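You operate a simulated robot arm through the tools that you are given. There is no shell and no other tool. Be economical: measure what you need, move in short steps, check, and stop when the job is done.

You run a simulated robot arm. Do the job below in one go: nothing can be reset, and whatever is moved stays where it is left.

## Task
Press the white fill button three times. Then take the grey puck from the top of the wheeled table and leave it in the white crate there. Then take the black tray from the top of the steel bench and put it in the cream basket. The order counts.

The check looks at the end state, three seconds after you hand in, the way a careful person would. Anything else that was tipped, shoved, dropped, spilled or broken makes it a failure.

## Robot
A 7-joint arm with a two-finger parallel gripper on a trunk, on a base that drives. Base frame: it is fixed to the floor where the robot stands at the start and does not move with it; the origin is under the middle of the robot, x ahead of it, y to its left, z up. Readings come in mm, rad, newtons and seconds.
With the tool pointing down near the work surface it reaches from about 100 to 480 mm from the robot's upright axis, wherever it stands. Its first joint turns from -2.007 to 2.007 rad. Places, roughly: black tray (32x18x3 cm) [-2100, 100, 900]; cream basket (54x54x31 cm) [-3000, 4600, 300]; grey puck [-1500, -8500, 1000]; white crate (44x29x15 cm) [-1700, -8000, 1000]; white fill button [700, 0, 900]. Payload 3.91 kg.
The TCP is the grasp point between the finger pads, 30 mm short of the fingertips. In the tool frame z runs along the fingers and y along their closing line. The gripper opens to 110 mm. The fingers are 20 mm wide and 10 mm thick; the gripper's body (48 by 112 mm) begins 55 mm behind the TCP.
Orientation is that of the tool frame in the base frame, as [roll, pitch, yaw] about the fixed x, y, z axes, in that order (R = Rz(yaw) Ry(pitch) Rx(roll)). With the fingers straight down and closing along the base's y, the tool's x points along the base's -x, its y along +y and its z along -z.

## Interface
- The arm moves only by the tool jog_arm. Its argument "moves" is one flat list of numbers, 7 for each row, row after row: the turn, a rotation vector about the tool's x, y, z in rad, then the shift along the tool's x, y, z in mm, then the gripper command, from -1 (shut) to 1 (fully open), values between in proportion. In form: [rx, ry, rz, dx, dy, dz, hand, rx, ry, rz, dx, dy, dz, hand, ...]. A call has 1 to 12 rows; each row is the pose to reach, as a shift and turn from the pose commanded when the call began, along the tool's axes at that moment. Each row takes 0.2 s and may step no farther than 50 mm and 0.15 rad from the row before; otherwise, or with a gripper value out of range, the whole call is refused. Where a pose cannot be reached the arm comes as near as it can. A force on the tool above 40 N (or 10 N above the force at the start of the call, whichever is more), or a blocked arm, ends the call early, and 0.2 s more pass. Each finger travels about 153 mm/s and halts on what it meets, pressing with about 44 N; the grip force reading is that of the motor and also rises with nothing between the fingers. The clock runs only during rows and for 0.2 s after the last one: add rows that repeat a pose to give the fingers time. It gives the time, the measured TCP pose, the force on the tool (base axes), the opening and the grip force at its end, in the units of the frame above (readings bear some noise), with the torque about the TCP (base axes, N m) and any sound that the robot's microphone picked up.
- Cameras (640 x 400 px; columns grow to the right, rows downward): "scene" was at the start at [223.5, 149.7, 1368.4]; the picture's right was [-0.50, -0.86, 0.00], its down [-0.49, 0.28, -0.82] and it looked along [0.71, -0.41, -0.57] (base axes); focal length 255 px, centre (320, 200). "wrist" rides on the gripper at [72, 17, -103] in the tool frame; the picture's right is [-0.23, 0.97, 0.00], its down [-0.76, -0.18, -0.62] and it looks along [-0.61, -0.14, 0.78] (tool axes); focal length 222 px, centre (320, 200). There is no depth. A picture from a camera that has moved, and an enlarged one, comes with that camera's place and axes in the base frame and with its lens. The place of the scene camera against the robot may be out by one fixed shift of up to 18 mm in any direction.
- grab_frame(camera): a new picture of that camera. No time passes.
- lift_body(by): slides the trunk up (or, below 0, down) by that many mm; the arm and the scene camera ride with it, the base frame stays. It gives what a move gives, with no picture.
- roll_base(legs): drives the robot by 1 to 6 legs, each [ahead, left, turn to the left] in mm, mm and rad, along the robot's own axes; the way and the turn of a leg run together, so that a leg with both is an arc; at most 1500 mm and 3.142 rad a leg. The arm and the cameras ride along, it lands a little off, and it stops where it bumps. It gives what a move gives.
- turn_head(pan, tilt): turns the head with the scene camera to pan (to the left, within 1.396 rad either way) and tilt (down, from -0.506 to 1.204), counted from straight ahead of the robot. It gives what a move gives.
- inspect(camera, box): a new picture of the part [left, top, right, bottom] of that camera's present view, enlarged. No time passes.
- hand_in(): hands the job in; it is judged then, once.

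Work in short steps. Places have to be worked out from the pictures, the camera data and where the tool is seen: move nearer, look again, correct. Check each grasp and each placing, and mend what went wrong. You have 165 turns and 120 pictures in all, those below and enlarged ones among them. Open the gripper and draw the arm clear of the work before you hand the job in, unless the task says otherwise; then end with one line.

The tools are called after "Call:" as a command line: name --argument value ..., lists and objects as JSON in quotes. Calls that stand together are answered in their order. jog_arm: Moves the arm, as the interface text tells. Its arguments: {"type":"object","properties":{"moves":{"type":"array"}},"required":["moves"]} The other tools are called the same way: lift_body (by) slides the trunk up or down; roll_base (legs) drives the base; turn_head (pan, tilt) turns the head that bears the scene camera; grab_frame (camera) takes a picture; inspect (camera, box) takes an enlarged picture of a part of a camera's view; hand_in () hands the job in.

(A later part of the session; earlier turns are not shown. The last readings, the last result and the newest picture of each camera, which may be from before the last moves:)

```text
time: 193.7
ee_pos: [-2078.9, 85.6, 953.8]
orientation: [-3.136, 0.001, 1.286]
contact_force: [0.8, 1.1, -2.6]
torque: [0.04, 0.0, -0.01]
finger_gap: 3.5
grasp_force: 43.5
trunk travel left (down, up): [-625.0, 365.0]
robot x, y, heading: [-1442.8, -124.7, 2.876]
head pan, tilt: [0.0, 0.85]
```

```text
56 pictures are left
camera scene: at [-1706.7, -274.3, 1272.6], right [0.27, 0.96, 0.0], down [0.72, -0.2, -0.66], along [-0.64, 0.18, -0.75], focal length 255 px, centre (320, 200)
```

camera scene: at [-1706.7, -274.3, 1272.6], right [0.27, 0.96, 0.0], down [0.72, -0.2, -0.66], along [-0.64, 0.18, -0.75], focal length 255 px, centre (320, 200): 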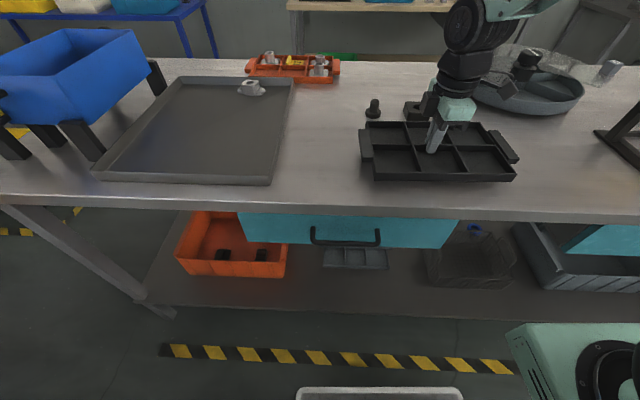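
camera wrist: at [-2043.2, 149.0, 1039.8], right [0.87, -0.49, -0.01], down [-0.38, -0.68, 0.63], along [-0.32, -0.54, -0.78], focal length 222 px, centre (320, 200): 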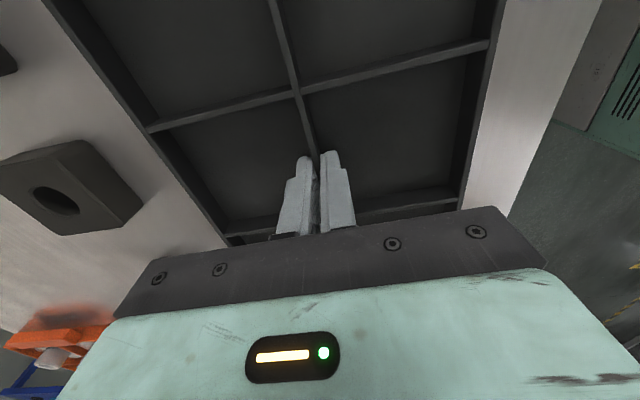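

The tray hangs level (weight ≈2.6 N). I'll raise the trunk 200 mm and back away from the bench.

Call:
lift_body --by 200

Call:
roll_base --legs '[[-450, 0, 0]]'

Call:
turn_head --pan -0.9 --tilt 0.3

Call:
grab_frame --camera "scene"

Call:
grab_frame --camera "wrist"

```text
time: 195.9
ee_pos: [-2079.0, 84.9, 1153.4]
orientation: [-3.137, 0.001, 1.285]
contact_force: [-0.4, -0.5, -2.6]
torque: [-0.01, -0.02, 0.02]
finger_gap: 3.6
grasp_force: 43.6
trunk travel left (down, up): [-825.0, 165.0]
robot x, y, heading: [-1445.5, -123.2, 2.871]
head pan, tilt: [0.0, 0.85]
```

```text
time: 198.6
ee_pos: [-1649.6, -34.2, 1153.7]
orientation: [-3.135, 0.002, 1.285]
contact_force: [-0.6, 0.4, -3.4]
torque: [-0.01, 0.03, -0.04]
finger_gap: 3.4
grasp_force: 43.4
trunk travel left (down, up): [-825.0, 165.0]
robot x, y, heading: [-1017.4, -243.9, 2.872]
head pan, tilt: [0.0, 0.85]
```

```text
time: 199.8
ee_pos: [-1650.1, -34.4, 1153.8]
orientation: [-3.137, 0.001, 1.282]
contact_force: [0.5, 0.1, -2.9]
torque: [-0.01, -0.01, -0.01]
finger_gap: 3.5
grasp_force: 43.2
trunk travel left (down, up): [-825.0, 165.0]
robot x, y, heading: [-1013.5, -245.9, 2.869]
head pan, tilt: [-0.901, 0.3]
```

```text
55 pictures are left
camera scene: at [-1239.1, -328.0, 1520.9], right [0.92, 0.39, 0.0], down [0.12, -0.27, -0.96], along [-0.37, 0.88, -0.3], focal length 255 px, centre (320, 200)
```

scene: 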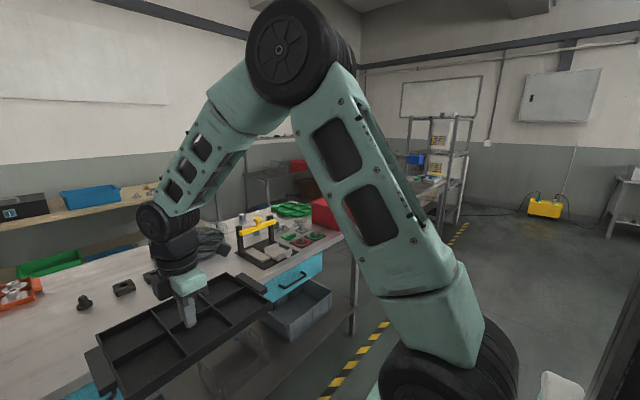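

```text
54 pictures are left
camera wrist: at [-1612.5, 31.5, 1257.4], right [0.87, -0.49, -0.01], down [-0.38, -0.68, 0.62], along [-0.31, -0.54, -0.78], focal length 222 px, centre (320, 200)
```

wrist: 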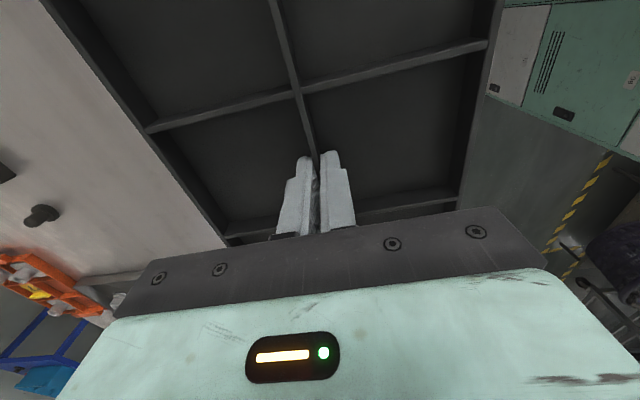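

The tray is secure. I'll draw it in by 180 mm, turn right to face up the aisle (heading ~1.3), and look ahead for the cream basket.

Call:
jog_arm --moves '[0, 0, 0, 0, 45, 0, -1, 0, 0, 0, 0, 90, 0, -1, 0, 0, 0, 0, 135, 0, -1, 0, 0, 0, 0, 180, 0, -1]'

Call:
roll_base --legs '[[0, 0, -1.57]]'

Call:
turn_head --pan 0.5 --tilt 0.25

Call:
grab_frame --camera "scene"

```text
time: 200.8
ee_pos: [-1479.0, -84.0, 1153.3]
orientation: [-3.136, 0.002, 1.285]
contact_force: [-0.1, 0.1, -3.1]
torque: [0.02, -0.04, 0.0]
finger_gap: 3.6
grasp_force: 43.5
trunk travel left (down, up): [-825.0, 165.0]
robot x, y, heading: [-1014.9, -244.0, 2.865]
head pan, tilt: [-0.901, 0.3]
```

```text
time: 204.9
ee_pos: [-870.6, 224.4, 1153.9]
orientation: [-3.135, -0.001, -0.254]
contact_force: [-0.5, 0.1, -2.4]
torque: [-0.04, 0.01, 0.01]
finger_gap: 4.0
grasp_force: 43.7
trunk travel left (down, up): [-825.0, 165.0]
robot x, y, heading: [-1015.4, -240.3, 1.333]
head pan, tilt: [-0.901, 0.3]
```

```text
time: 206.4
ee_pos: [-871.0, 223.4, 1154.0]
orientation: [-3.137, 0.0, -0.255]
contact_force: [-0.2, -0.1, -2.0]
torque: [0.01, 0.05, 0.01]
finger_gap: 3.5
grasp_force: 43.7
trunk travel left (down, up): [-825.0, 165.0]
robot x, y, heading: [-1015.9, -245.6, 1.336]
head pan, tilt: [0.499, 0.25]
```

```text
53 pictures are left
camera scene: at [-1200.2, 22.2, 1525.7], right [0.97, 0.26, 0.0], down [0.06, -0.24, -0.97], along [-0.25, 0.94, -0.25], focal length 255 px, centre (320, 200)
```

scene: 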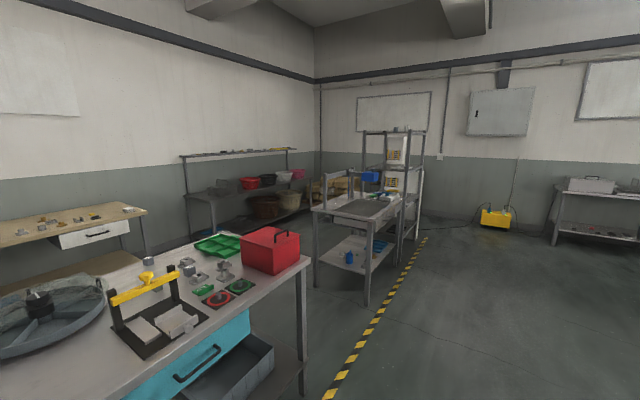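

I'll zoom on the region around (290,195), where the basket should appear.

Call:
inspect --camera "scene" --box '[170, 130, 430, 290]'

```text
2.46 times, centred on (300, 210) of scene
camera zoom: at [-1200.2, 22.2, 1525.7], right [0.97, 0.26, 0.0], down [0.06, -0.24, -0.97], along [-0.25, 0.94, -0.25], focal length 628 px, centre (369, 175)
```

zoom: 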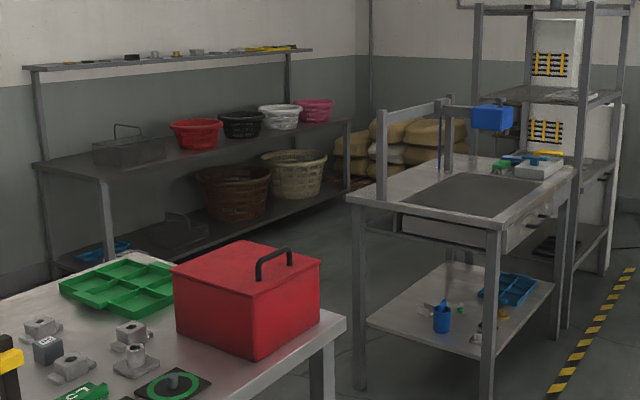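

The cream wicker basket stands on the lower shelf of the back rack, under an upper shelf, next to a brown basket. The way there is the gap between the bench end (y≈1000) and the small table (y≈2300). I'll drive up the aisle level with that gap and look left.

Call:
roll_base --legs '[[1450, 0, 0], [450, 0, 0]]'

Call:
turn_head --pan 1.1 --tilt 0.35

Call:
grab_frame --camera "scene"

```text
time: 216.1
ee_pos: [-397.2, 2085.1, 1153.3]
orientation: [-3.137, 0.0, -0.26]
contact_force: [-0.3, 0.2, -2.4]
torque: [0.02, -0.02, -0.01]
finger_gap: 3.4
grasp_force: 43.7
trunk travel left (down, up): [-825.0, 165.0]
robot x, y, heading: [-545.6, 1619.3, 1.33]
head pan, tilt: [0.499, 0.25]
```

```text
time: 217.1
ee_pos: [-397.6, 2085.8, 1154.6]
orientation: [-3.135, -0.001, -0.263]
contact_force: [-0.5, -0.3, -3.1]
torque: [0.02, 0.0, 0.0]
finger_gap: 3.6
grasp_force: 43.6
trunk travel left (down, up): [-825.0, 165.0]
robot x, y, heading: [-547.1, 1619.6, 1.321]
head pan, tilt: [1.1, 0.351]
```

```text
51 pictures are left
camera scene: at [-775.3, 1856.6, 1516.3], right [0.66, 0.75, 0.0], down [0.26, -0.23, -0.94], along [-0.71, 0.62, -0.34], focal length 255 px, centre (320, 200)
```

scene: 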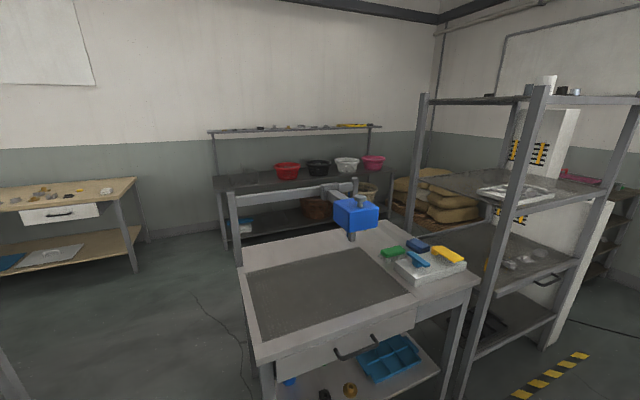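

The gap is ~1.2 m wide and centred on a line through about (-1463, 1485) with heading 2.84. I'll back up 400 mm, turn left to 2.84, and drive in 1.1 m, then look.

Call:
roll_base --legs '[[-400, 0, 0], [0, 0, 1.515], [1100, 0, 0]]'

Call:
turn_head --pan -0.3 --tilt 0.4

Call:
grab_frame --camera "scene"

```text
time: 228.6
ee_pos: [-2159.2, 1747.3, 1153.9]
orientation: [-3.136, 0.001, 1.238]
contact_force: [-0.1, -0.4, -3.1]
torque: [-0.04, 0.02, -0.01]
finger_gap: 3.5
grasp_force: 43.5
trunk travel left (down, up): [-825.0, 165.0]
robot x, y, heading: [-1704.0, 1560.8, 2.829]
head pan, tilt: [1.1, 0.351]
```

```text
time: 230.1
ee_pos: [-2158.8, 1745.9, 1152.9]
orientation: [-3.136, 0.001, 1.237]
contact_force: [-0.3, 0.4, -3.5]
torque: [0.01, -0.01, -0.01]
finger_gap: 3.7
grasp_force: 43.7
trunk travel left (down, up): [-825.0, 165.0]
robot x, y, heading: [-1707.5, 1564.7, 2.821]
head pan, tilt: [-0.3, 0.4]
```

```text
50 pictures are left
camera scene: at [-1974.2, 1457.8, 1511.7], right [0.58, 0.82, 0.0], down [0.32, -0.23, -0.92], along [-0.75, 0.53, -0.39], focal length 255 px, centre (320, 200)
```

scene: 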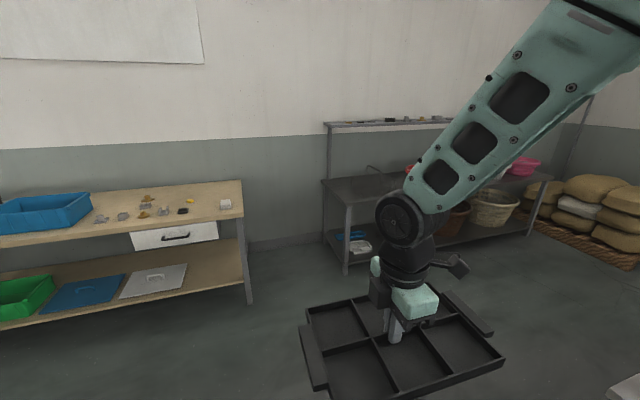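

Clear ahead. I'll go 700 mm further, then turn right to run parallel to the rack (heading ~1.26), and look.

Call:
roll_base --legs '[[700, 0, 0], [0, 0, -1.56]]'

Call:
turn_head --pan 0.3 --tilt 0.4

Call:
grab_frame --camera "scene"

```text
time: 235.0
ee_pos: [-2794.8, 2044.2, 1153.0]
orientation: [-3.137, 0.0, 1.1]
contact_force: [-1.2, 0.5, -3.2]
torque: [0.0, 0.0, 0.03]
finger_gap: 3.6
grasp_force: 43.3
trunk travel left (down, up): [-825.0, 165.0]
robot x, y, heading: [-2372.7, 1803.9, 2.683]
head pan, tilt: [-0.3, 0.4]
stopped in leg 2: the robot was blocked; the commanded pose is now the measured one
```

```text
time: 236.0
ee_pos: [-2795.0, 2044.2, 1153.2]
orientation: [-3.137, 0.0, 1.099]
contact_force: [-0.3, -0.1, -3.3]
torque: [-0.04, 0.03, -0.03]
finger_gap: 3.9
grasp_force: 43.8
trunk travel left (down, up): [-825.0, 165.0]
robot x, y, heading: [-2363.3, 1802.2, 2.686]
head pan, tilt: [0.3, 0.4]
```

```text
49 pictures are left
camera scene: at [-2673.4, 1684.7, 1511.7], right [0.16, 0.99, 0.0], down [0.38, -0.06, -0.92], along [-0.91, 0.14, -0.39], focal length 255 px, centre (320, 200)
```

scene: 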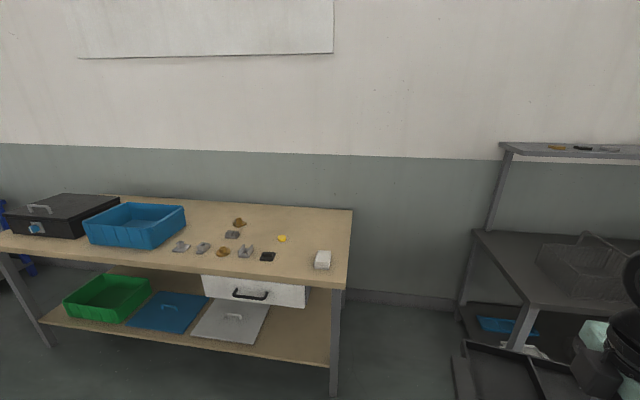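

The turn was blocked, so something touches the base. I'll look down to the right and left to find it.

Call:
turn_head --pan -1.39 --tilt 0.8

Call:
grab_frame --camera "scene"

Call:
turn_head --pan 1.39 --tilt 0.9

Call:
grab_frame --camera "scene"

```text
time: 237.7
ee_pos: [-2793.9, 2044.7, 1152.6]
orientation: [-3.137, 0.001, 1.1]
contact_force: [-0.4, 0.3, -3.0]
torque: [-0.02, 0.0, 0.02]
finger_gap: 3.6
grasp_force: 43.2
trunk travel left (down, up): [-825.0, 165.0]
robot x, y, heading: [-2366.6, 1803.0, 2.679]
head pan, tilt: [-1.389, 0.799]
```

```text
48 pictures are left
camera scene: at [-2560.0, 1747.9, 1476.6], right [0.96, -0.27, 0.0], down [-0.19, -0.69, -0.7], along [0.19, 0.67, -0.72], focal length 255 px, centre (320, 200)
```

scene: 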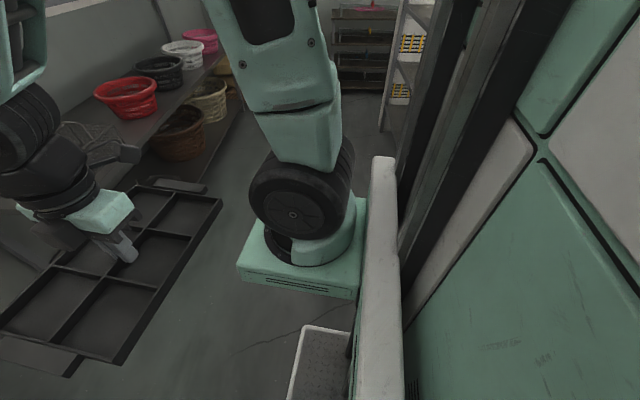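

```text
time: 240.2
ee_pos: [-2793.4, 2044.7, 1154.1]
orientation: [-3.137, 0.001, 1.099]
contact_force: [-0.6, 0.1, -2.5]
torque: [0.0, 0.03, -0.02]
finger_gap: 3.5
grasp_force: 43.6
trunk travel left (down, up): [-825.0, 165.0]
robot x, y, heading: [-2369.4, 1803.4, 2.68]
head pan, tilt: [1.389, 0.901]
```

```text
47 pictures are left
camera scene: at [-2626.9, 1609.6, 1468.7], right [-0.8, 0.6, 0.0], down [0.47, 0.63, -0.62], along [-0.37, -0.5, -0.78], focal length 255 px, centre (320, 200)
```

scene: 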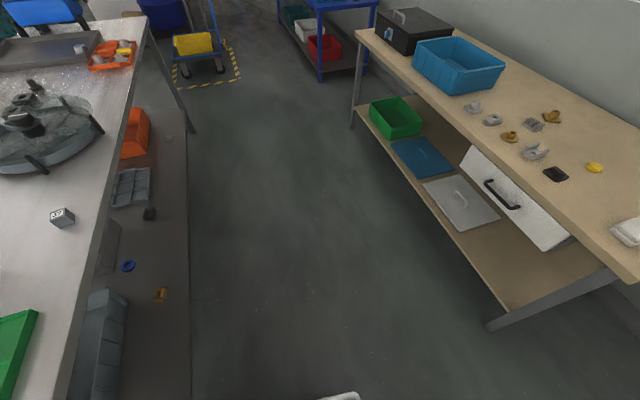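

The steel bench's back corner is just behind-left of my base, and the rear corner touched it while turning. I'll move forward 300 mm and then turn right.

Call:
roll_base --legs '[[300, 0, 0], [0, 0, -1.42]]'

Call:
turn_head --pan 0.3 --tilt 0.4

Call:
grab_frame --camera "scene"

```text
time: 245.7
ee_pos: [-2476.5, 2396.3, 1154.4]
orientation: [-3.138, 0.001, -0.309]
contact_force: [-0.3, -0.3, -3.8]
torque: [0.03, 0.01, -0.03]
finger_gap: 3.3
grasp_force: 43.0
trunk travel left (down, up): [-825.0, 165.0]
robot x, y, heading: [-2645.1, 1937.5, 1.28]
head pan, tilt: [1.389, 0.901]
```

```text
time: 247.0
ee_pos: [-2477.1, 2397.0, 1153.8]
orientation: [-3.138, 0.0, -0.309]
contact_force: [0.1, 0.5, -3.0]
torque: [0.0, -0.01, -0.05]
finger_gap: 3.4
grasp_force: 43.6
trunk travel left (down, up): [-825.0, 165.0]
robot x, y, heading: [-2645.3, 1937.9, 1.281]
head pan, tilt: [0.3, 0.4]
```

```text
46 pictures are left
camera scene: at [-2796.9, 2214.8, 1511.7], right [1.0, 0.01, 0.0], down [0.0, -0.39, -0.92], along [-0.01, 0.92, -0.39], focal length 255 px, centre (320, 200)
```

scene: 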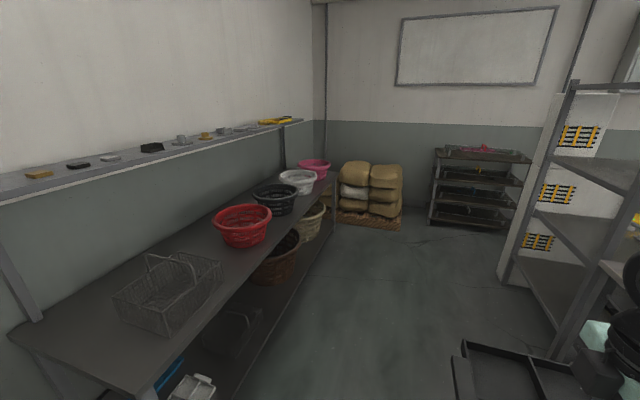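

Excellent view down the rack. I'll zoom on the cream basket.

Call:
inspect --camera "scene" --box '[230, 150, 370, 290]'

```text
2.86 times, centred on (300, 220) of scene
camera zoom: at [-2796.9, 2214.8, 1511.7], right [1.0, 0.01, 0.0], down [0.0, -0.39, -0.92], along [-0.01, 0.92, -0.39], focal length 728 px, centre (377, 143)
```

zoom: 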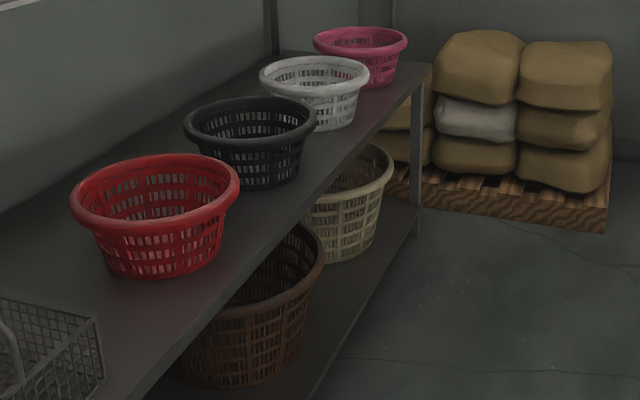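

The cream basket sits on the lower shelf (rim z≈450) wholly under the upper shelf (underside ≈670). So the tray must go in from the front with the tool tilted. I'll drive 2.3 m along the lane, staying ~0.75 m off the rack, and then turn left to face the basket.

Call:
roll_base --legs '[[1400, 0, 0], [930, 0, 0]]'

Call:
turn_head --pan 1.2 --tilt 0.7

Call:
grab_frame --camera "scene"

```text
time: 258.5
ee_pos: [-1738.5, 4596.0, 1155.2]
orientation: [-3.136, 0.0, -0.333]
contact_force: [0.9, -0.3, -3.8]
torque: [0.01, 0.0, -0.02]
finger_gap: 3.3
grasp_force: 43.4
trunk travel left (down, up): [-825.0, 165.0]
robot x, y, heading: [-1917.9, 4142.4, 1.25]
head pan, tilt: [0.3, 0.4]
```

```text
time: 259.7
ee_pos: [-1737.4, 4595.8, 1153.8]
orientation: [-3.138, -0.001, -0.334]
contact_force: [-0.3, 0.2, -2.9]
torque: [0.01, 0.02, -0.01]
finger_gap: 3.5
grasp_force: 43.1
trunk travel left (down, up): [-825.0, 165.0]
robot x, y, heading: [-1917.5, 4140.5, 1.254]
head pan, tilt: [1.201, 0.7]
```

```text
44 pictures are left
camera scene: at [-2130.3, 4384.6, 1484.9], right [0.64, 0.77, 0.0], down [0.5, -0.41, -0.77], along [-0.59, 0.49, -0.64], focal length 255 px, centre (320, 200)
```

scene: 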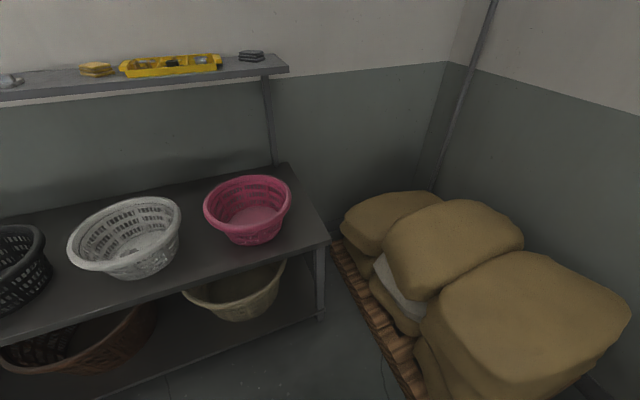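

The rack front edge heading is ≈1.25, and the basket centre is at about (-3005, 4597). I'll turn left 1.566 to face it and shift 70 mm right.

Call:
roll_base --legs '[[0, 0, 1.566], [0, -70, 0]]'

Call:
lift_body --by -300

Call:
turn_head --pan -0.15 --tilt 0.6

Call:
grab_frame --camera "scene"

```text
time: 264.5
ee_pos: [-2354.7, 4387.3, 1153.8]
orientation: [-3.137, 0.001, 1.246]
contact_force: [0.5, -1.1, -3.5]
torque: [-0.05, -0.02, 0.01]
finger_gap: 3.5
grasp_force: 43.6
trunk travel left (down, up): [-825.0, 165.0]
robot x, y, heading: [-1899.0, 4210.5, 2.833]
head pan, tilt: [1.201, 0.7]
```

```text
time: 267.5
ee_pos: [-2353.8, 4387.8, 854.8]
orientation: [-3.136, 0.0, 1.244]
contact_force: [0.2, 0.4, -3.2]
torque: [-0.03, 0.03, 0.0]
finger_gap: 3.3
grasp_force: 43.7
trunk travel left (down, up): [-525.0, 465.0]
robot x, y, heading: [-1899.0, 4209.5, 2.834]
head pan, tilt: [1.201, 0.7]
```

```text
time: 269.0
ee_pos: [-2355.4, 4386.8, 854.5]
orientation: [-3.136, -0.001, 1.247]
contact_force: [0.4, 0.3, -3.3]
torque: [-0.01, 0.0, -0.03]
finger_gap: 3.4
grasp_force: 43.4
trunk travel left (down, up): [-525.0, 465.0]
robot x, y, heading: [-1898.4, 4211.1, 2.833]
head pan, tilt: [-0.15, 0.6]
```

```text
43 pictures are left
camera scene: at [-2170.1, 4086.2, 1193.5], right [0.44, 0.9, 0.0], down [0.51, -0.25, -0.82], along [-0.74, 0.36, -0.57], focal length 255 px, centre (320, 200)
```

scene: 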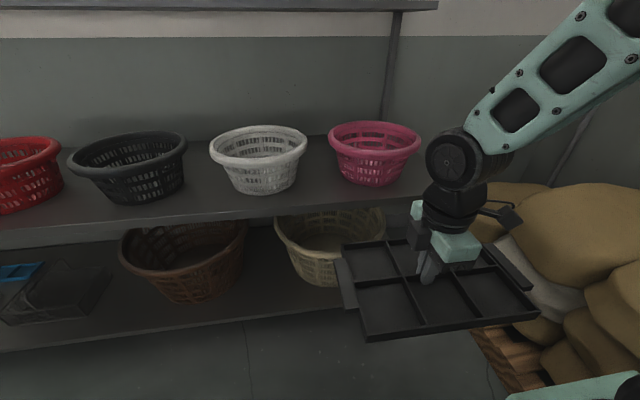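

I'll lower the trunk another 250 mm for a level view into the shelf gap.

Call:
lift_body --by -250

Call:
turn_head --pan -0.15 --tilt 0.4

Call:
grab_frame --camera "scene"

```text
time: 271.6
ee_pos: [-2353.2, 4387.1, 604.1]
orientation: [-3.136, 0.0, 1.245]
contact_force: [-0.2, 0.0, -3.3]
torque: [0.02, -0.03, 0.0]
finger_gap: 3.4
grasp_force: 43.5
trunk travel left (down, up): [-275.0, 715.0]
robot x, y, heading: [-1896.7, 4208.9, 2.832]
head pan, tilt: [-0.15, 0.6]
```

```text
time: 272.3
ee_pos: [-2355.7, 4386.9, 604.6]
orientation: [-3.137, 0.0, 1.245]
contact_force: [0.7, 0.0, -3.2]
torque: [0.03, -0.03, 0.01]
finger_gap: 3.5
grasp_force: 43.2
trunk travel left (down, up): [-275.0, 715.0]
robot x, y, heading: [-1897.2, 4209.5, 2.832]
head pan, tilt: [-0.15, 0.4]
```

```text
42 pictures are left
camera scene: at [-2173.8, 4088.1, 961.7], right [0.44, 0.9, 0.0], down [0.35, -0.17, -0.92], along [-0.83, 0.41, -0.39], focal length 255 px, centre (320, 200)
```

scene: 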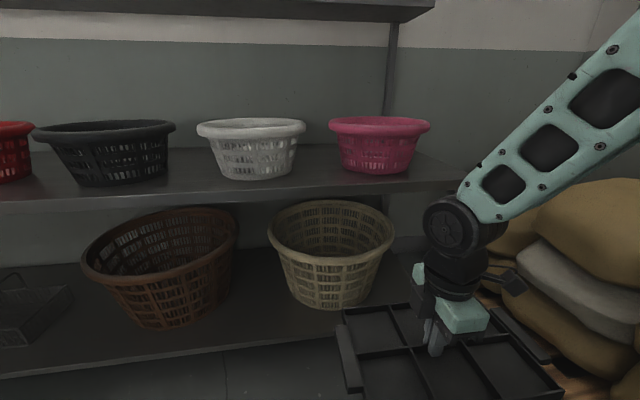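

Very clear now. Zoom for exact rim and shelf-edge pixels.

Call:
inspect --camera "scene" --box '[230, 150, 450, 330]'

```text
2.22 times, centred on (340, 240) of scene
camera zoom: at [-2173.8, 4088.1, 961.7], right [0.44, 0.9, 0.0], down [0.35, -0.17, -0.92], along [-0.83, 0.41, -0.39], focal length 566 px, centre (276, 111)
```

zoom: 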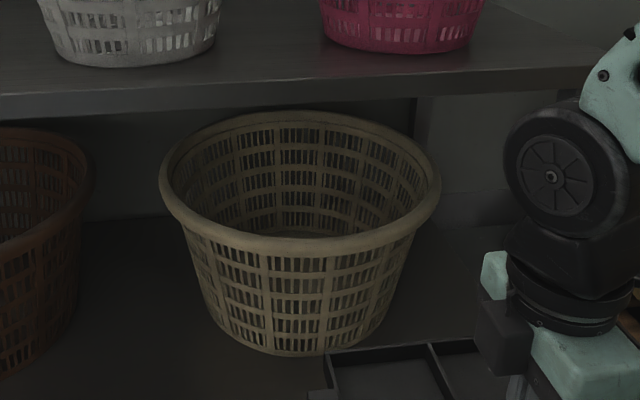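

Computed: basket centre (-3030, 4563), rim z≈430, Ø≈530, shelf underside z≈670, giving a 240 mm window. I'll tilt the fingers forward by 0.925 rad (37° below horizontal) while extending 100 mm and shifting 38 mm left to line up with the basket.

Call:
jog_arm --moves '[0.1, 0, 0, -4, -11, 0, -1, 0.2, 0, 0, -8, -22, 0, -1, 0.3, 0, 0, -12, -33, 0, -1, 0.4, 0, 0, -16, -44, 0, -1, 0.5, 0, 0, -20, -55, 0, -1, 0.6, 0, 0, -24, -66, 0, -1, 0.7, 0, 0, -28, -77, 0, -1, 0.8, 0, 0, -32, -88, 0, -1, 0.925, 0, 0, -38, -100, 0, -1, 0.925, 0, 0, -38, -100, 0, -1]'

Call:
grab_frame --camera "scene"

```text
time: 274.5
ee_pos: [-2497.4, 4371.9, 610.6]
orientation: [-2.212, 0.0, 1.247]
contact_force: [0.8, -0.6, -2.9]
torque: [-0.07, -0.09, -0.01]
finger_gap: 3.4
grasp_force: 43.7
out of reach, approached as far as the arm can: row 3, 4, 5, 6, 7, 8, 9, 10
trunk travel left (down, up): [-275.0, 715.0]
robot x, y, heading: [-1899.9, 4208.4, 2.833]
head pan, tilt: [-0.15, 0.4]
```

```text
40 pictures are left
camera scene: at [-2173.8, 4088.1, 961.7], right [0.44, 0.9, 0.0], down [0.35, -0.17, -0.92], along [-0.83, 0.41, -0.39], focal length 255 px, centre (320, 200)
```

scene: 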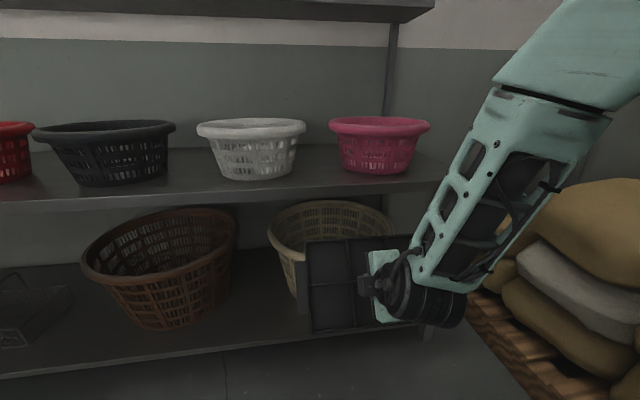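

The tilt is achieved (roll -2.212), with the forearm steep since the shoulder is high. I'll lower the trunk 200 mm and raise the TCP correspondingly with the arm, to flatten the forearm.

Call:
lift_body --by -120

Call:
jog_arm --moves '[0, 0, 0, 0, -32, -24, -1, 0, 0, 0, 0, -64, -48, -1, 0, 0, 0, 0, -96, -72, -1]'

Call:
grab_frame --camera "scene"

```text
time: 276.0
ee_pos: [-2499.0, 4372.5, 489.4]
orientation: [-2.215, 0.0, 1.246]
contact_force: [0.8, 0.0, -2.6]
torque: [-0.01, -0.07, 0.03]
finger_gap: 3.6
grasp_force: 43.3
trunk travel left (down, up): [-155.0, 835.0]
robot x, y, heading: [-1896.5, 4209.3, 2.834]
head pan, tilt: [-0.15, 0.4]
```

```text
time: 276.8
ee_pos: [-2496.1, 4370.9, 608.6]
orientation: [-2.212, 0.0, 1.248]
contact_force: [0.5, -0.2, -2.6]
torque: [-0.05, -0.05, -0.03]
finger_gap: 3.4
grasp_force: 43.7
trunk travel left (down, up): [-155.0, 835.0]
robot x, y, heading: [-1897.9, 4208.4, 2.83]
head pan, tilt: [-0.15, 0.4]
```

```text
39 pictures are left
camera scene: at [-2173.9, 4088.1, 841.7], right [0.44, 0.9, 0.0], down [0.35, -0.17, -0.92], along [-0.83, 0.41, -0.39], focal length 255 px, centre (320, 200)
```

scene: 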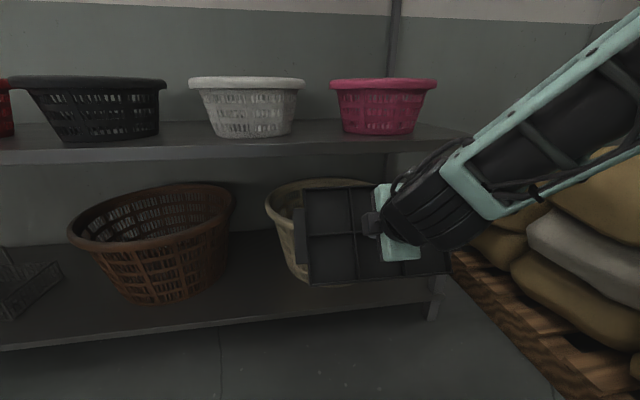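

The forearm is flatter now. I'll lower the trunk another 100 mm and bring the TCP to z≈560, shifted 20 mm right to line up with the basket.

Call:
lift_body --by -100

Call:
jog_arm --moves '[0, 0, 0, 10, -22, -16, -1, 0, 0, 0, 20, -42, -32, -1, 0, 0, 0, 20, -42, -32, -1]'

Call:
grab_frame --camera "scene"

```text
time: 278.2
ee_pos: [-2496.3, 4372.1, 508.2]
orientation: [-2.213, 0.0, 1.245]
contact_force: [0.2, 0.1, -3.3]
torque: [-0.06, -0.05, -0.02]
finger_gap: 3.6
grasp_force: 43.0
trunk travel left (down, up): [-55.0, 935.0]
robot x, y, heading: [-1896.5, 4207.4, 2.833]
head pan, tilt: [-0.15, 0.4]
```

```text
time: 279.0
ee_pos: [-2488.9, 4390.5, 563.2]
orientation: [-2.213, 0.0, 1.246]
contact_force: [-1.1, 0.4, -3.0]
torque: [-0.01, -0.06, -0.05]
finger_gap: 3.5
grasp_force: 43.5
trunk travel left (down, up): [-55.0, 935.0]
robot x, y, heading: [-1898.2, 4209.3, 2.832]
head pan, tilt: [-0.15, 0.4]
```

```text
38 pictures are left
camera scene: at [-2173.8, 4088.1, 741.7], right [0.44, 0.9, 0.0], down [0.35, -0.17, -0.92], along [-0.83, 0.41, -0.39], focal length 255 px, centre (320, 200)
```

scene: 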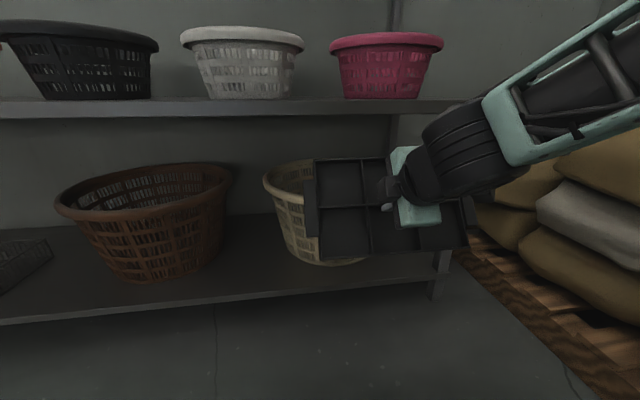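

The forearm is nearly in line with the tool. I'll roll forward 195 mm, bringing the tray to just in front of the window.

Call:
roll_base --legs '[[195, 0, 0]]'

Call:
grab_frame --camera "scene"

Call:
grab_frame --camera "wrist"

```text
time: 280.5
ee_pos: [-2674.1, 4447.3, 563.2]
orientation: [-2.213, 0.0, 1.248]
contact_force: [0.3, 0.2, -2.4]
torque: [-0.04, -0.06, 0.04]
finger_gap: 3.6
grasp_force: 43.4
trunk travel left (down, up): [-55.0, 935.0]
robot x, y, heading: [-2082.9, 4269.4, 2.831]
head pan, tilt: [-0.15, 0.4]
```

```text
37 pictures are left
camera scene: at [-2357.8, 4146.2, 741.7], right [0.44, 0.9, 0.0], down [0.35, -0.17, -0.92], along [-0.83, 0.41, -0.39], focal length 255 px, centre (320, 200)
```

scene: 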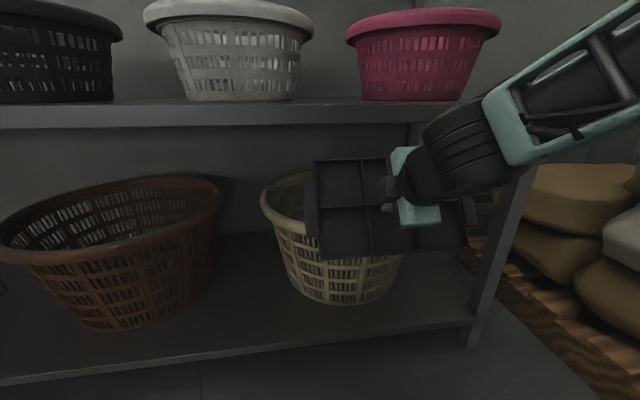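

```text
36 pictures are left
camera wrist: at [-2562.0, 4487.4, 612.0], right [0.48, -0.4, -0.78], down [0.13, -0.85, 0.52], along [-0.87, -0.35, -0.35], focal length 222 px, centre (320, 200)
```

wrist: 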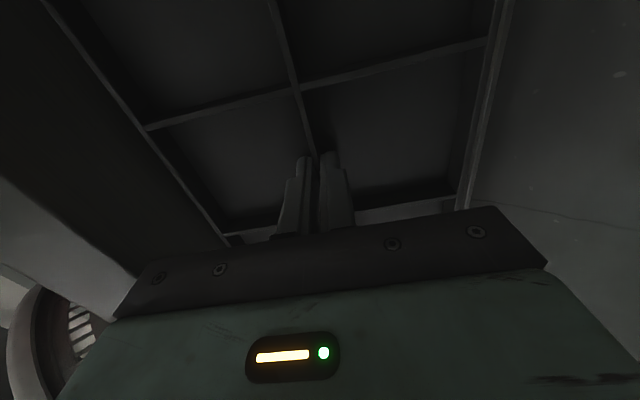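

The lateral alignment is right: the TCP is 104 mm in front of the shelf line and the basket centre is 275 mm deep. For clearance I'll first flatten the tool to ~17° below horizontal at z≈548, then check.

Call:
jog_arm --moves '[0.12, 0, 0, 0, -5, 15, -1, 0.24, 0, 0, 0, -10, 30, -1, 0.35, 0, 0, 0, -14.5, 44, -1, 0.35, 0, 0, 0, -14.5, 44, -1]'

Call:
grab_frame --camera "scene"

```text
time: 281.5
ee_pos: [-2714.6, 4460.2, 546.8]
orientation: [-1.862, 0.0, 1.248]
contact_force: [0.4, -0.1, -2.0]
torque: [-0.04, -0.08, 0.04]
finger_gap: 3.1
grasp_force: 43.8
trunk travel left (down, up): [-55.0, 935.0]
robot x, y, heading: [-2082.3, 4270.2, 2.833]
head pan, tilt: [-0.15, 0.4]
```

```text
35 pictures are left
camera scene: at [-2357.8, 4146.2, 741.7], right [0.44, 0.9, 0.0], down [0.35, -0.17, -0.92], along [-0.83, 0.41, -0.39], focal length 255 px, centre (320, 200)
```

scene: 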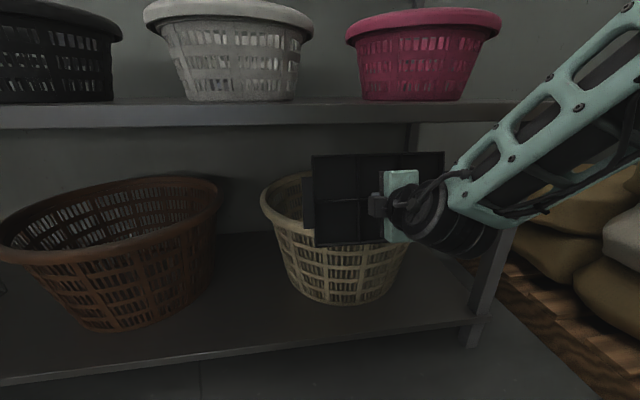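

Tray nearly vertical and clear. I'll roll 30 mm forward and then slide in horizontally 145 mm, the tray's lower edge staying above the rim.

Call:
roll_base --legs '[[30, 0, 0]]'

Call:
jog_arm --moves '[0, 0, 0, 0, -10, 34, -1, 0, 0, 0, 0, -21, 69, -1, 0, 0, 0, 0, -31, 103, -1]'

Call:
grab_frame --camera "scene"

```text
time: 282.4
ee_pos: [-2744.9, 4470.1, 547.3]
orientation: [-1.863, 0.0, 1.248]
contact_force: [-0.1, -0.7, -3.5]
torque: [-0.06, -0.07, 0.01]
finger_gap: 3.5
grasp_force: 43.7
trunk travel left (down, up): [-55.0, 935.0]
robot x, y, heading: [-2109.6, 4281.5, 2.836]
head pan, tilt: [-0.15, 0.4]
```

```text
time: 283.2
ee_pos: [-2847.8, 4500.9, 544.7]
orientation: [-1.862, 0.0, 1.246]
contact_force: [-0.2, -0.3, -2.6]
torque: [-0.05, -0.07, -0.02]
finger_gap: 3.4
grasp_force: 43.6
trunk travel left (down, up): [-55.0, 935.0]
robot x, y, heading: [-2115.6, 4277.8, 2.833]
head pan, tilt: [-0.15, 0.4]
```

```text
34 pictures are left
camera scene: at [-2386.8, 4155.5, 741.7], right [0.44, 0.9, 0.0], down [0.35, -0.17, -0.92], along [-0.83, 0.41, -0.39], focal length 255 px, centre (320, 200)
```

scene: 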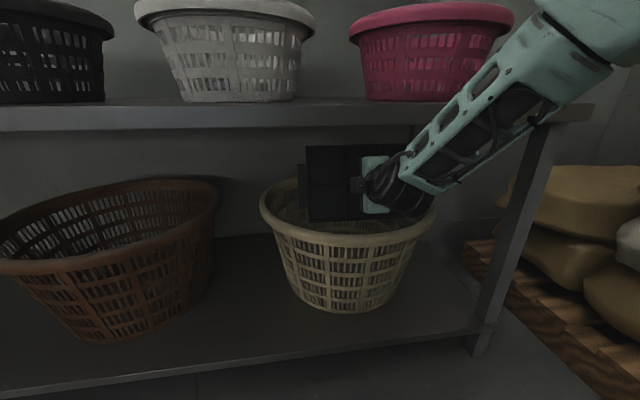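

Tray is over the basket's opening, laterally centred (±5 mm), with the basket centre at depth 283. I'll go 55 mm further in, then begin lowering while tipping the fingers down.

Call:
jog_arm --moves '[0, 0, 0, 0, -8.1, 26.8, -1, 0, 0, 0, 0, -16, 52.6, -1, -0.07, 0, 0, 0, 6.3, 96, -1, -0.14, 0, 0, 0, 31.5, 137.1, -1]'

Call:
grab_frame --camera "scene"

```text
time: 284.2
ee_pos: [-2964.2, 4541.8, 476.9]
orientation: [-2.003, 0.0, 1.248]
contact_force: [0.7, 0.3, -2.1]
torque: [0.0, -0.06, 0.0]
finger_gap: 3.5
grasp_force: 44.0
trunk travel left (down, up): [-55.0, 935.0]
robot x, y, heading: [-2111.0, 4277.1, 2.834]
head pan, tilt: [-0.15, 0.4]
```

```text
33 pictures are left
camera scene: at [-2386.8, 4155.5, 741.8], right [0.44, 0.9, 0.0], down [0.35, -0.17, -0.92], along [-0.83, 0.41, -0.39], focal length 255 px, centre (320, 200)
```

scene: 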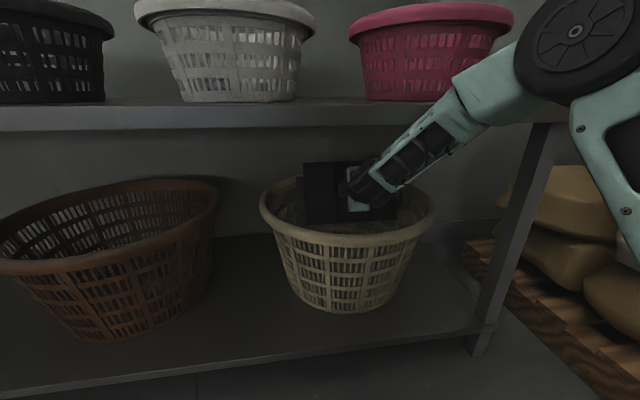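

All fine, with no contact. I'll zoom in on the forearm and shelf edge before going deeper.

Call:
inspect --camera "scene" --box '[250, 70, 530, 270]'

```text
2.00 times, centred on (390, 170) of scene
camera zoom: at [-2386.8, 4155.5, 741.8], right [0.44, 0.9, 0.0], down [0.35, -0.17, -0.92], along [-0.83, 0.41, -0.39], focal length 510 px, centre (180, 260)
```

zoom: 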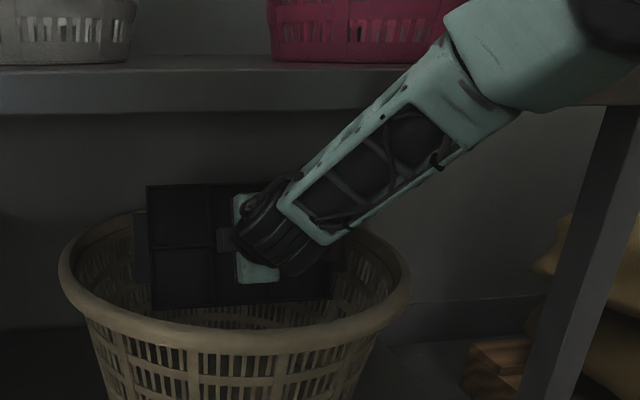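

The geometry fits my model (forearm at 40°, passing ~30 mm under the shelf lip). I'll continue the curved descent for three more steps.

Call:
jog_arm --moves '[-0.06, 0, 0, 0, 24, 38.6, -1, -0.11, 0, 0, 0, 47.2, 76.8, -1, -0.165, 0, 0, 0, 70.3, 115, -1]'

Call:
inspect --camera "scene" --box '[250, 70, 530, 270]'

```text
time: 285.0
ee_pos: [-3035.0, 4567.6, 368.1]
orientation: [-2.167, 0.0, 1.248]
contact_force: [0.4, 0.0, -2.0]
torque: [-0.06, -0.07, 0.0]
finger_gap: 3.3
grasp_force: 43.4
trunk travel left (down, up): [-55.0, 935.0]
robot x, y, heading: [-2113.9, 4278.4, 2.836]
head pan, tilt: [-0.15, 0.4]
```

```text
2.00 times, centred on (390, 170) of scene
camera zoom: at [-2386.8, 4155.5, 741.8], right [0.44, 0.9, 0.0], down [0.35, -0.17, -0.92], along [-0.83, 0.41, -0.39], focal length 510 px, centre (180, 260)
```

zoom: 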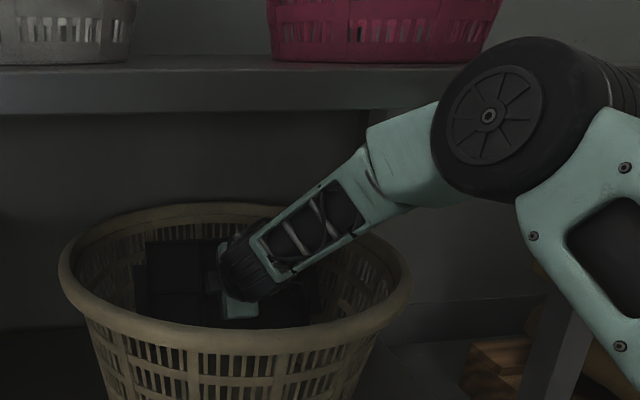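

The tray is well inside and nothing is touching. One more small descent of about 40 mm, in small steps.

Call:
jog_arm --moves '[-0.02, 0, 0, 0, 6.8, 16.7, -1, -0.045, 0, 0, 0, 13.6, 33.4, -1, -0.06, 0, 0, 0, 20.8, 44.3, -1]'

Call:
inspect --camera "scene" --box '[250, 70, 530, 270]'

Call:
grab_frame --camera "wrist"

```text
time: 285.8
ee_pos: [-3056.8, 4574.2, 324.7]
orientation: [-2.225, 0.0, 1.249]
contact_force: [-0.6, -0.1, -2.8]
torque: [-0.02, -0.04, -0.01]
finger_gap: 3.6
grasp_force: 42.8
trunk travel left (down, up): [-55.0, 935.0]
robot x, y, heading: [-2109.7, 4278.2, 2.835]
head pan, tilt: [-0.15, 0.4]
```

```text
2.00 times, centred on (390, 170) of scene
camera zoom: at [-2386.8, 4155.5, 741.7], right [0.44, 0.9, 0.0], down [0.35, -0.17, -0.92], along [-0.83, 0.41, -0.39], focal length 510 px, centre (180, 260)
```

zoom: 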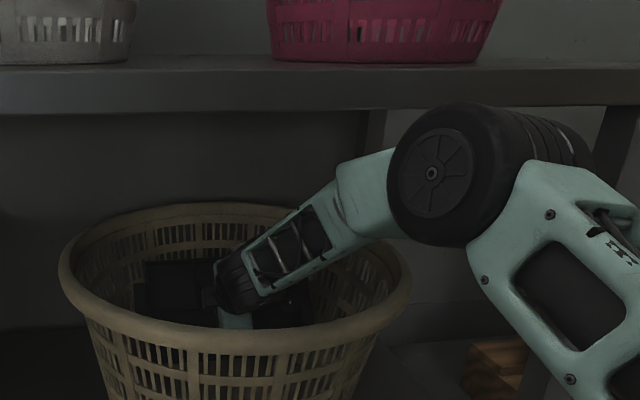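

```text
29 pictures are left
camera wrist: at [-2945.6, 4614.7, 375.6], right [0.49, -0.4, -0.77], down [0.12, -0.84, 0.52], along [-0.86, -0.35, -0.37], focal length 222 px, centre (320, 200)
```

wrist: 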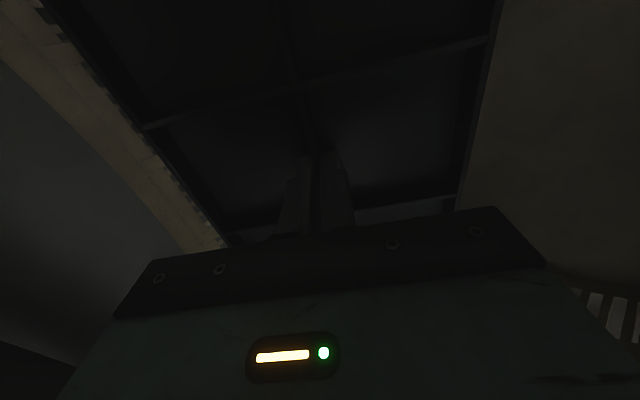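

Still no contact. I'll lower 20 mm more in small steps to shorten the drop.

Call:
jog_arm --moves '[0, 0, 0, 0, 5.6, 4.3, -1, 0, 0, 0, 0, 11.1, 8.5, -1, 0, 0, 0, 0, 15.9, 12.2, -1]'

```text
time: 286.6
ee_pos: [-3055.4, 4574.9, 304.1]
orientation: [-2.229, 0.001, 1.247]
contact_force: [-0.6, -0.2, -2.0]
torque: [-0.06, -0.11, -0.02]
finger_gap: 3.7
grasp_force: 43.6
trunk travel left (down, up): [-55.0, 935.0]
robot x, y, heading: [-2114.3, 4278.1, 2.833]
head pan, tilt: [-0.15, 0.4]
```

Still free. I'll tip the fingers 0.1 rad further down (tray flatter) and 14 mm lower, then release.

Call:
jog_arm --moves '[-0.05, 0, 0, 0, 2.5, 8, -1, -0.1, 0, 0, 0, 5, 16.5, -1]'

Call:
inspect --camera "scene" --box '[250, 70, 530, 270]'

```text
time: 287.2
ee_pos: [-3064.8, 4577.2, 292.2]
orientation: [-2.329, 0.001, 1.248]
contact_force: [0.7, -0.3, -3.8]
torque: [-0.05, -0.06, -0.02]
finger_gap: 3.6
grasp_force: 43.3
trunk travel left (down, up): [-55.0, 935.0]
robot x, y, heading: [-2113.7, 4274.8, 2.833]
head pan, tilt: [-0.15, 0.4]
```

```text
2.00 times, centred on (390, 170) of scene
camera zoom: at [-2386.9, 4155.5, 741.7], right [0.44, 0.9, 0.0], down [0.35, -0.17, -0.92], along [-0.83, 0.41, -0.39], focal length 510 px, centre (180, 260)
```

zoom: 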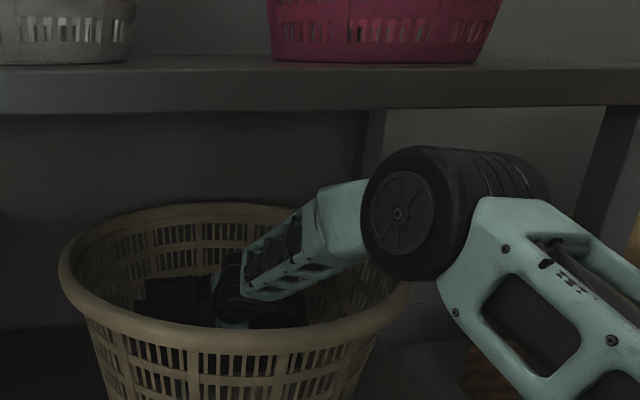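

Good place to release. I'll open the fingers to ~30 mm and let the tray settle.

Call:
jog_arm --moves '[0, 0, 0, 0, 0, 0, -0.7, 0, 0, 0, 0, 0, 0, -0.45, 0, 0, 0, 0, 0, 0, -0.45, 0, 0, 0, 0, 0, 0, -0.45, 0, 0, 0, 0, 0, 0, -0.45]'

Call:
grab_frame --camera "wrist"

Call:
inspect --camera "scene" --box '[250, 120, 450, 260]'

```text
time: 288.4
ee_pos: [-3065.1, 4577.5, 290.8]
orientation: [-2.327, 0.0, 1.25]
contact_force: [-0.1, -0.6, -0.4]
torque: [0.03, 0.01, 0.02]
finger_gap: 30.4
grasp_force: 0.0
trunk travel left (down, up): [-55.0, 935.0]
robot x, y, heading: [-2109.2, 4277.7, 2.834]
head pan, tilt: [-0.15, 0.4]
```

```text
27 pictures are left
camera wrist: at [-2959.8, 4619.2, 350.0], right [0.56, -0.43, -0.71], down [0.07, -0.83, 0.56], along [-0.82, -0.36, -0.43], focal length 222 px, centre (320, 200)
```

wrist: 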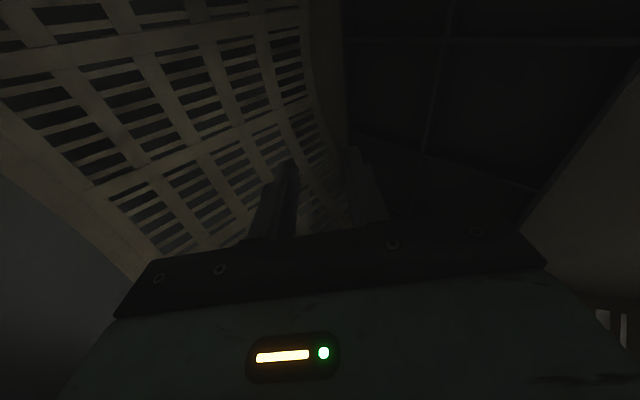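

```text
2.86 times, centred on (350, 190) of scene
camera zoom: at [-2386.8, 4155.5, 741.7], right [0.44, 0.9, 0.0], down [0.35, -0.17, -0.92], along [-0.83, 0.41, -0.39], focal length 728 px, centre (234, 229)
```

zoom: 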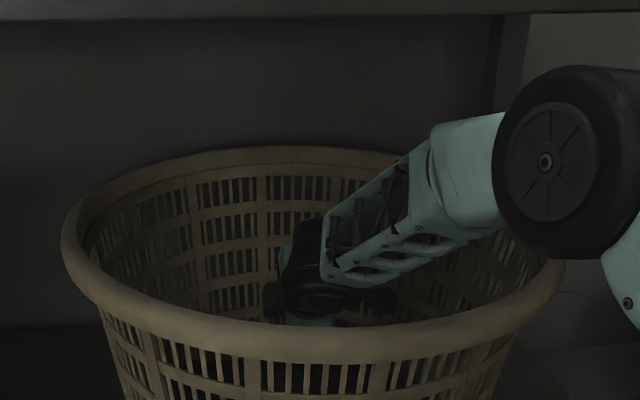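

The tray has left the fingers and lies inside the basket. I'll back out along the reversed path, watching the force.

Call:
jog_arm --moves '[0.1, 0, 0, 0, -3.3, -16.9, -0.45, 0.1, 0, 0, 0, -17.8, -30.6, -0.45, 0.16, 0, 0, 0, -32, -76.8, -0.45]'

Call:
inspect --camera "scene" --box '[250, 120, 450, 260]'

```text
time: 289.2
ee_pos: [-3034.6, 4561.2, 365.4]
orientation: [-2.167, -0.001, 1.248]
contact_force: [0.3, -0.1, 0.3]
torque: [0.0, -0.03, 0.0]
finger_gap: 30.2
grasp_force: 0.0
out of reach, approached as far as the arm can: row 1
trunk travel left (down, up): [-55.0, 935.0]
robot x, y, heading: [-2109.8, 4275.1, 2.832]
head pan, tilt: [-0.15, 0.4]
```

```text
2.86 times, centred on (350, 190) of scene
camera zoom: at [-2386.8, 4155.4, 741.6], right [0.44, 0.9, 0.0], down [0.35, -0.17, -0.92], along [-0.83, 0.41, -0.39], focal length 728 px, centre (234, 229)
```

zoom: 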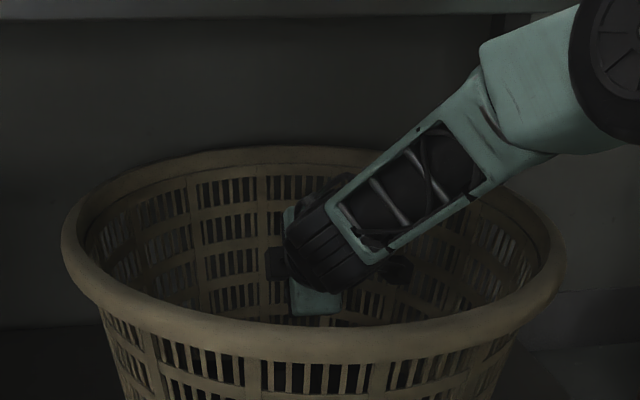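

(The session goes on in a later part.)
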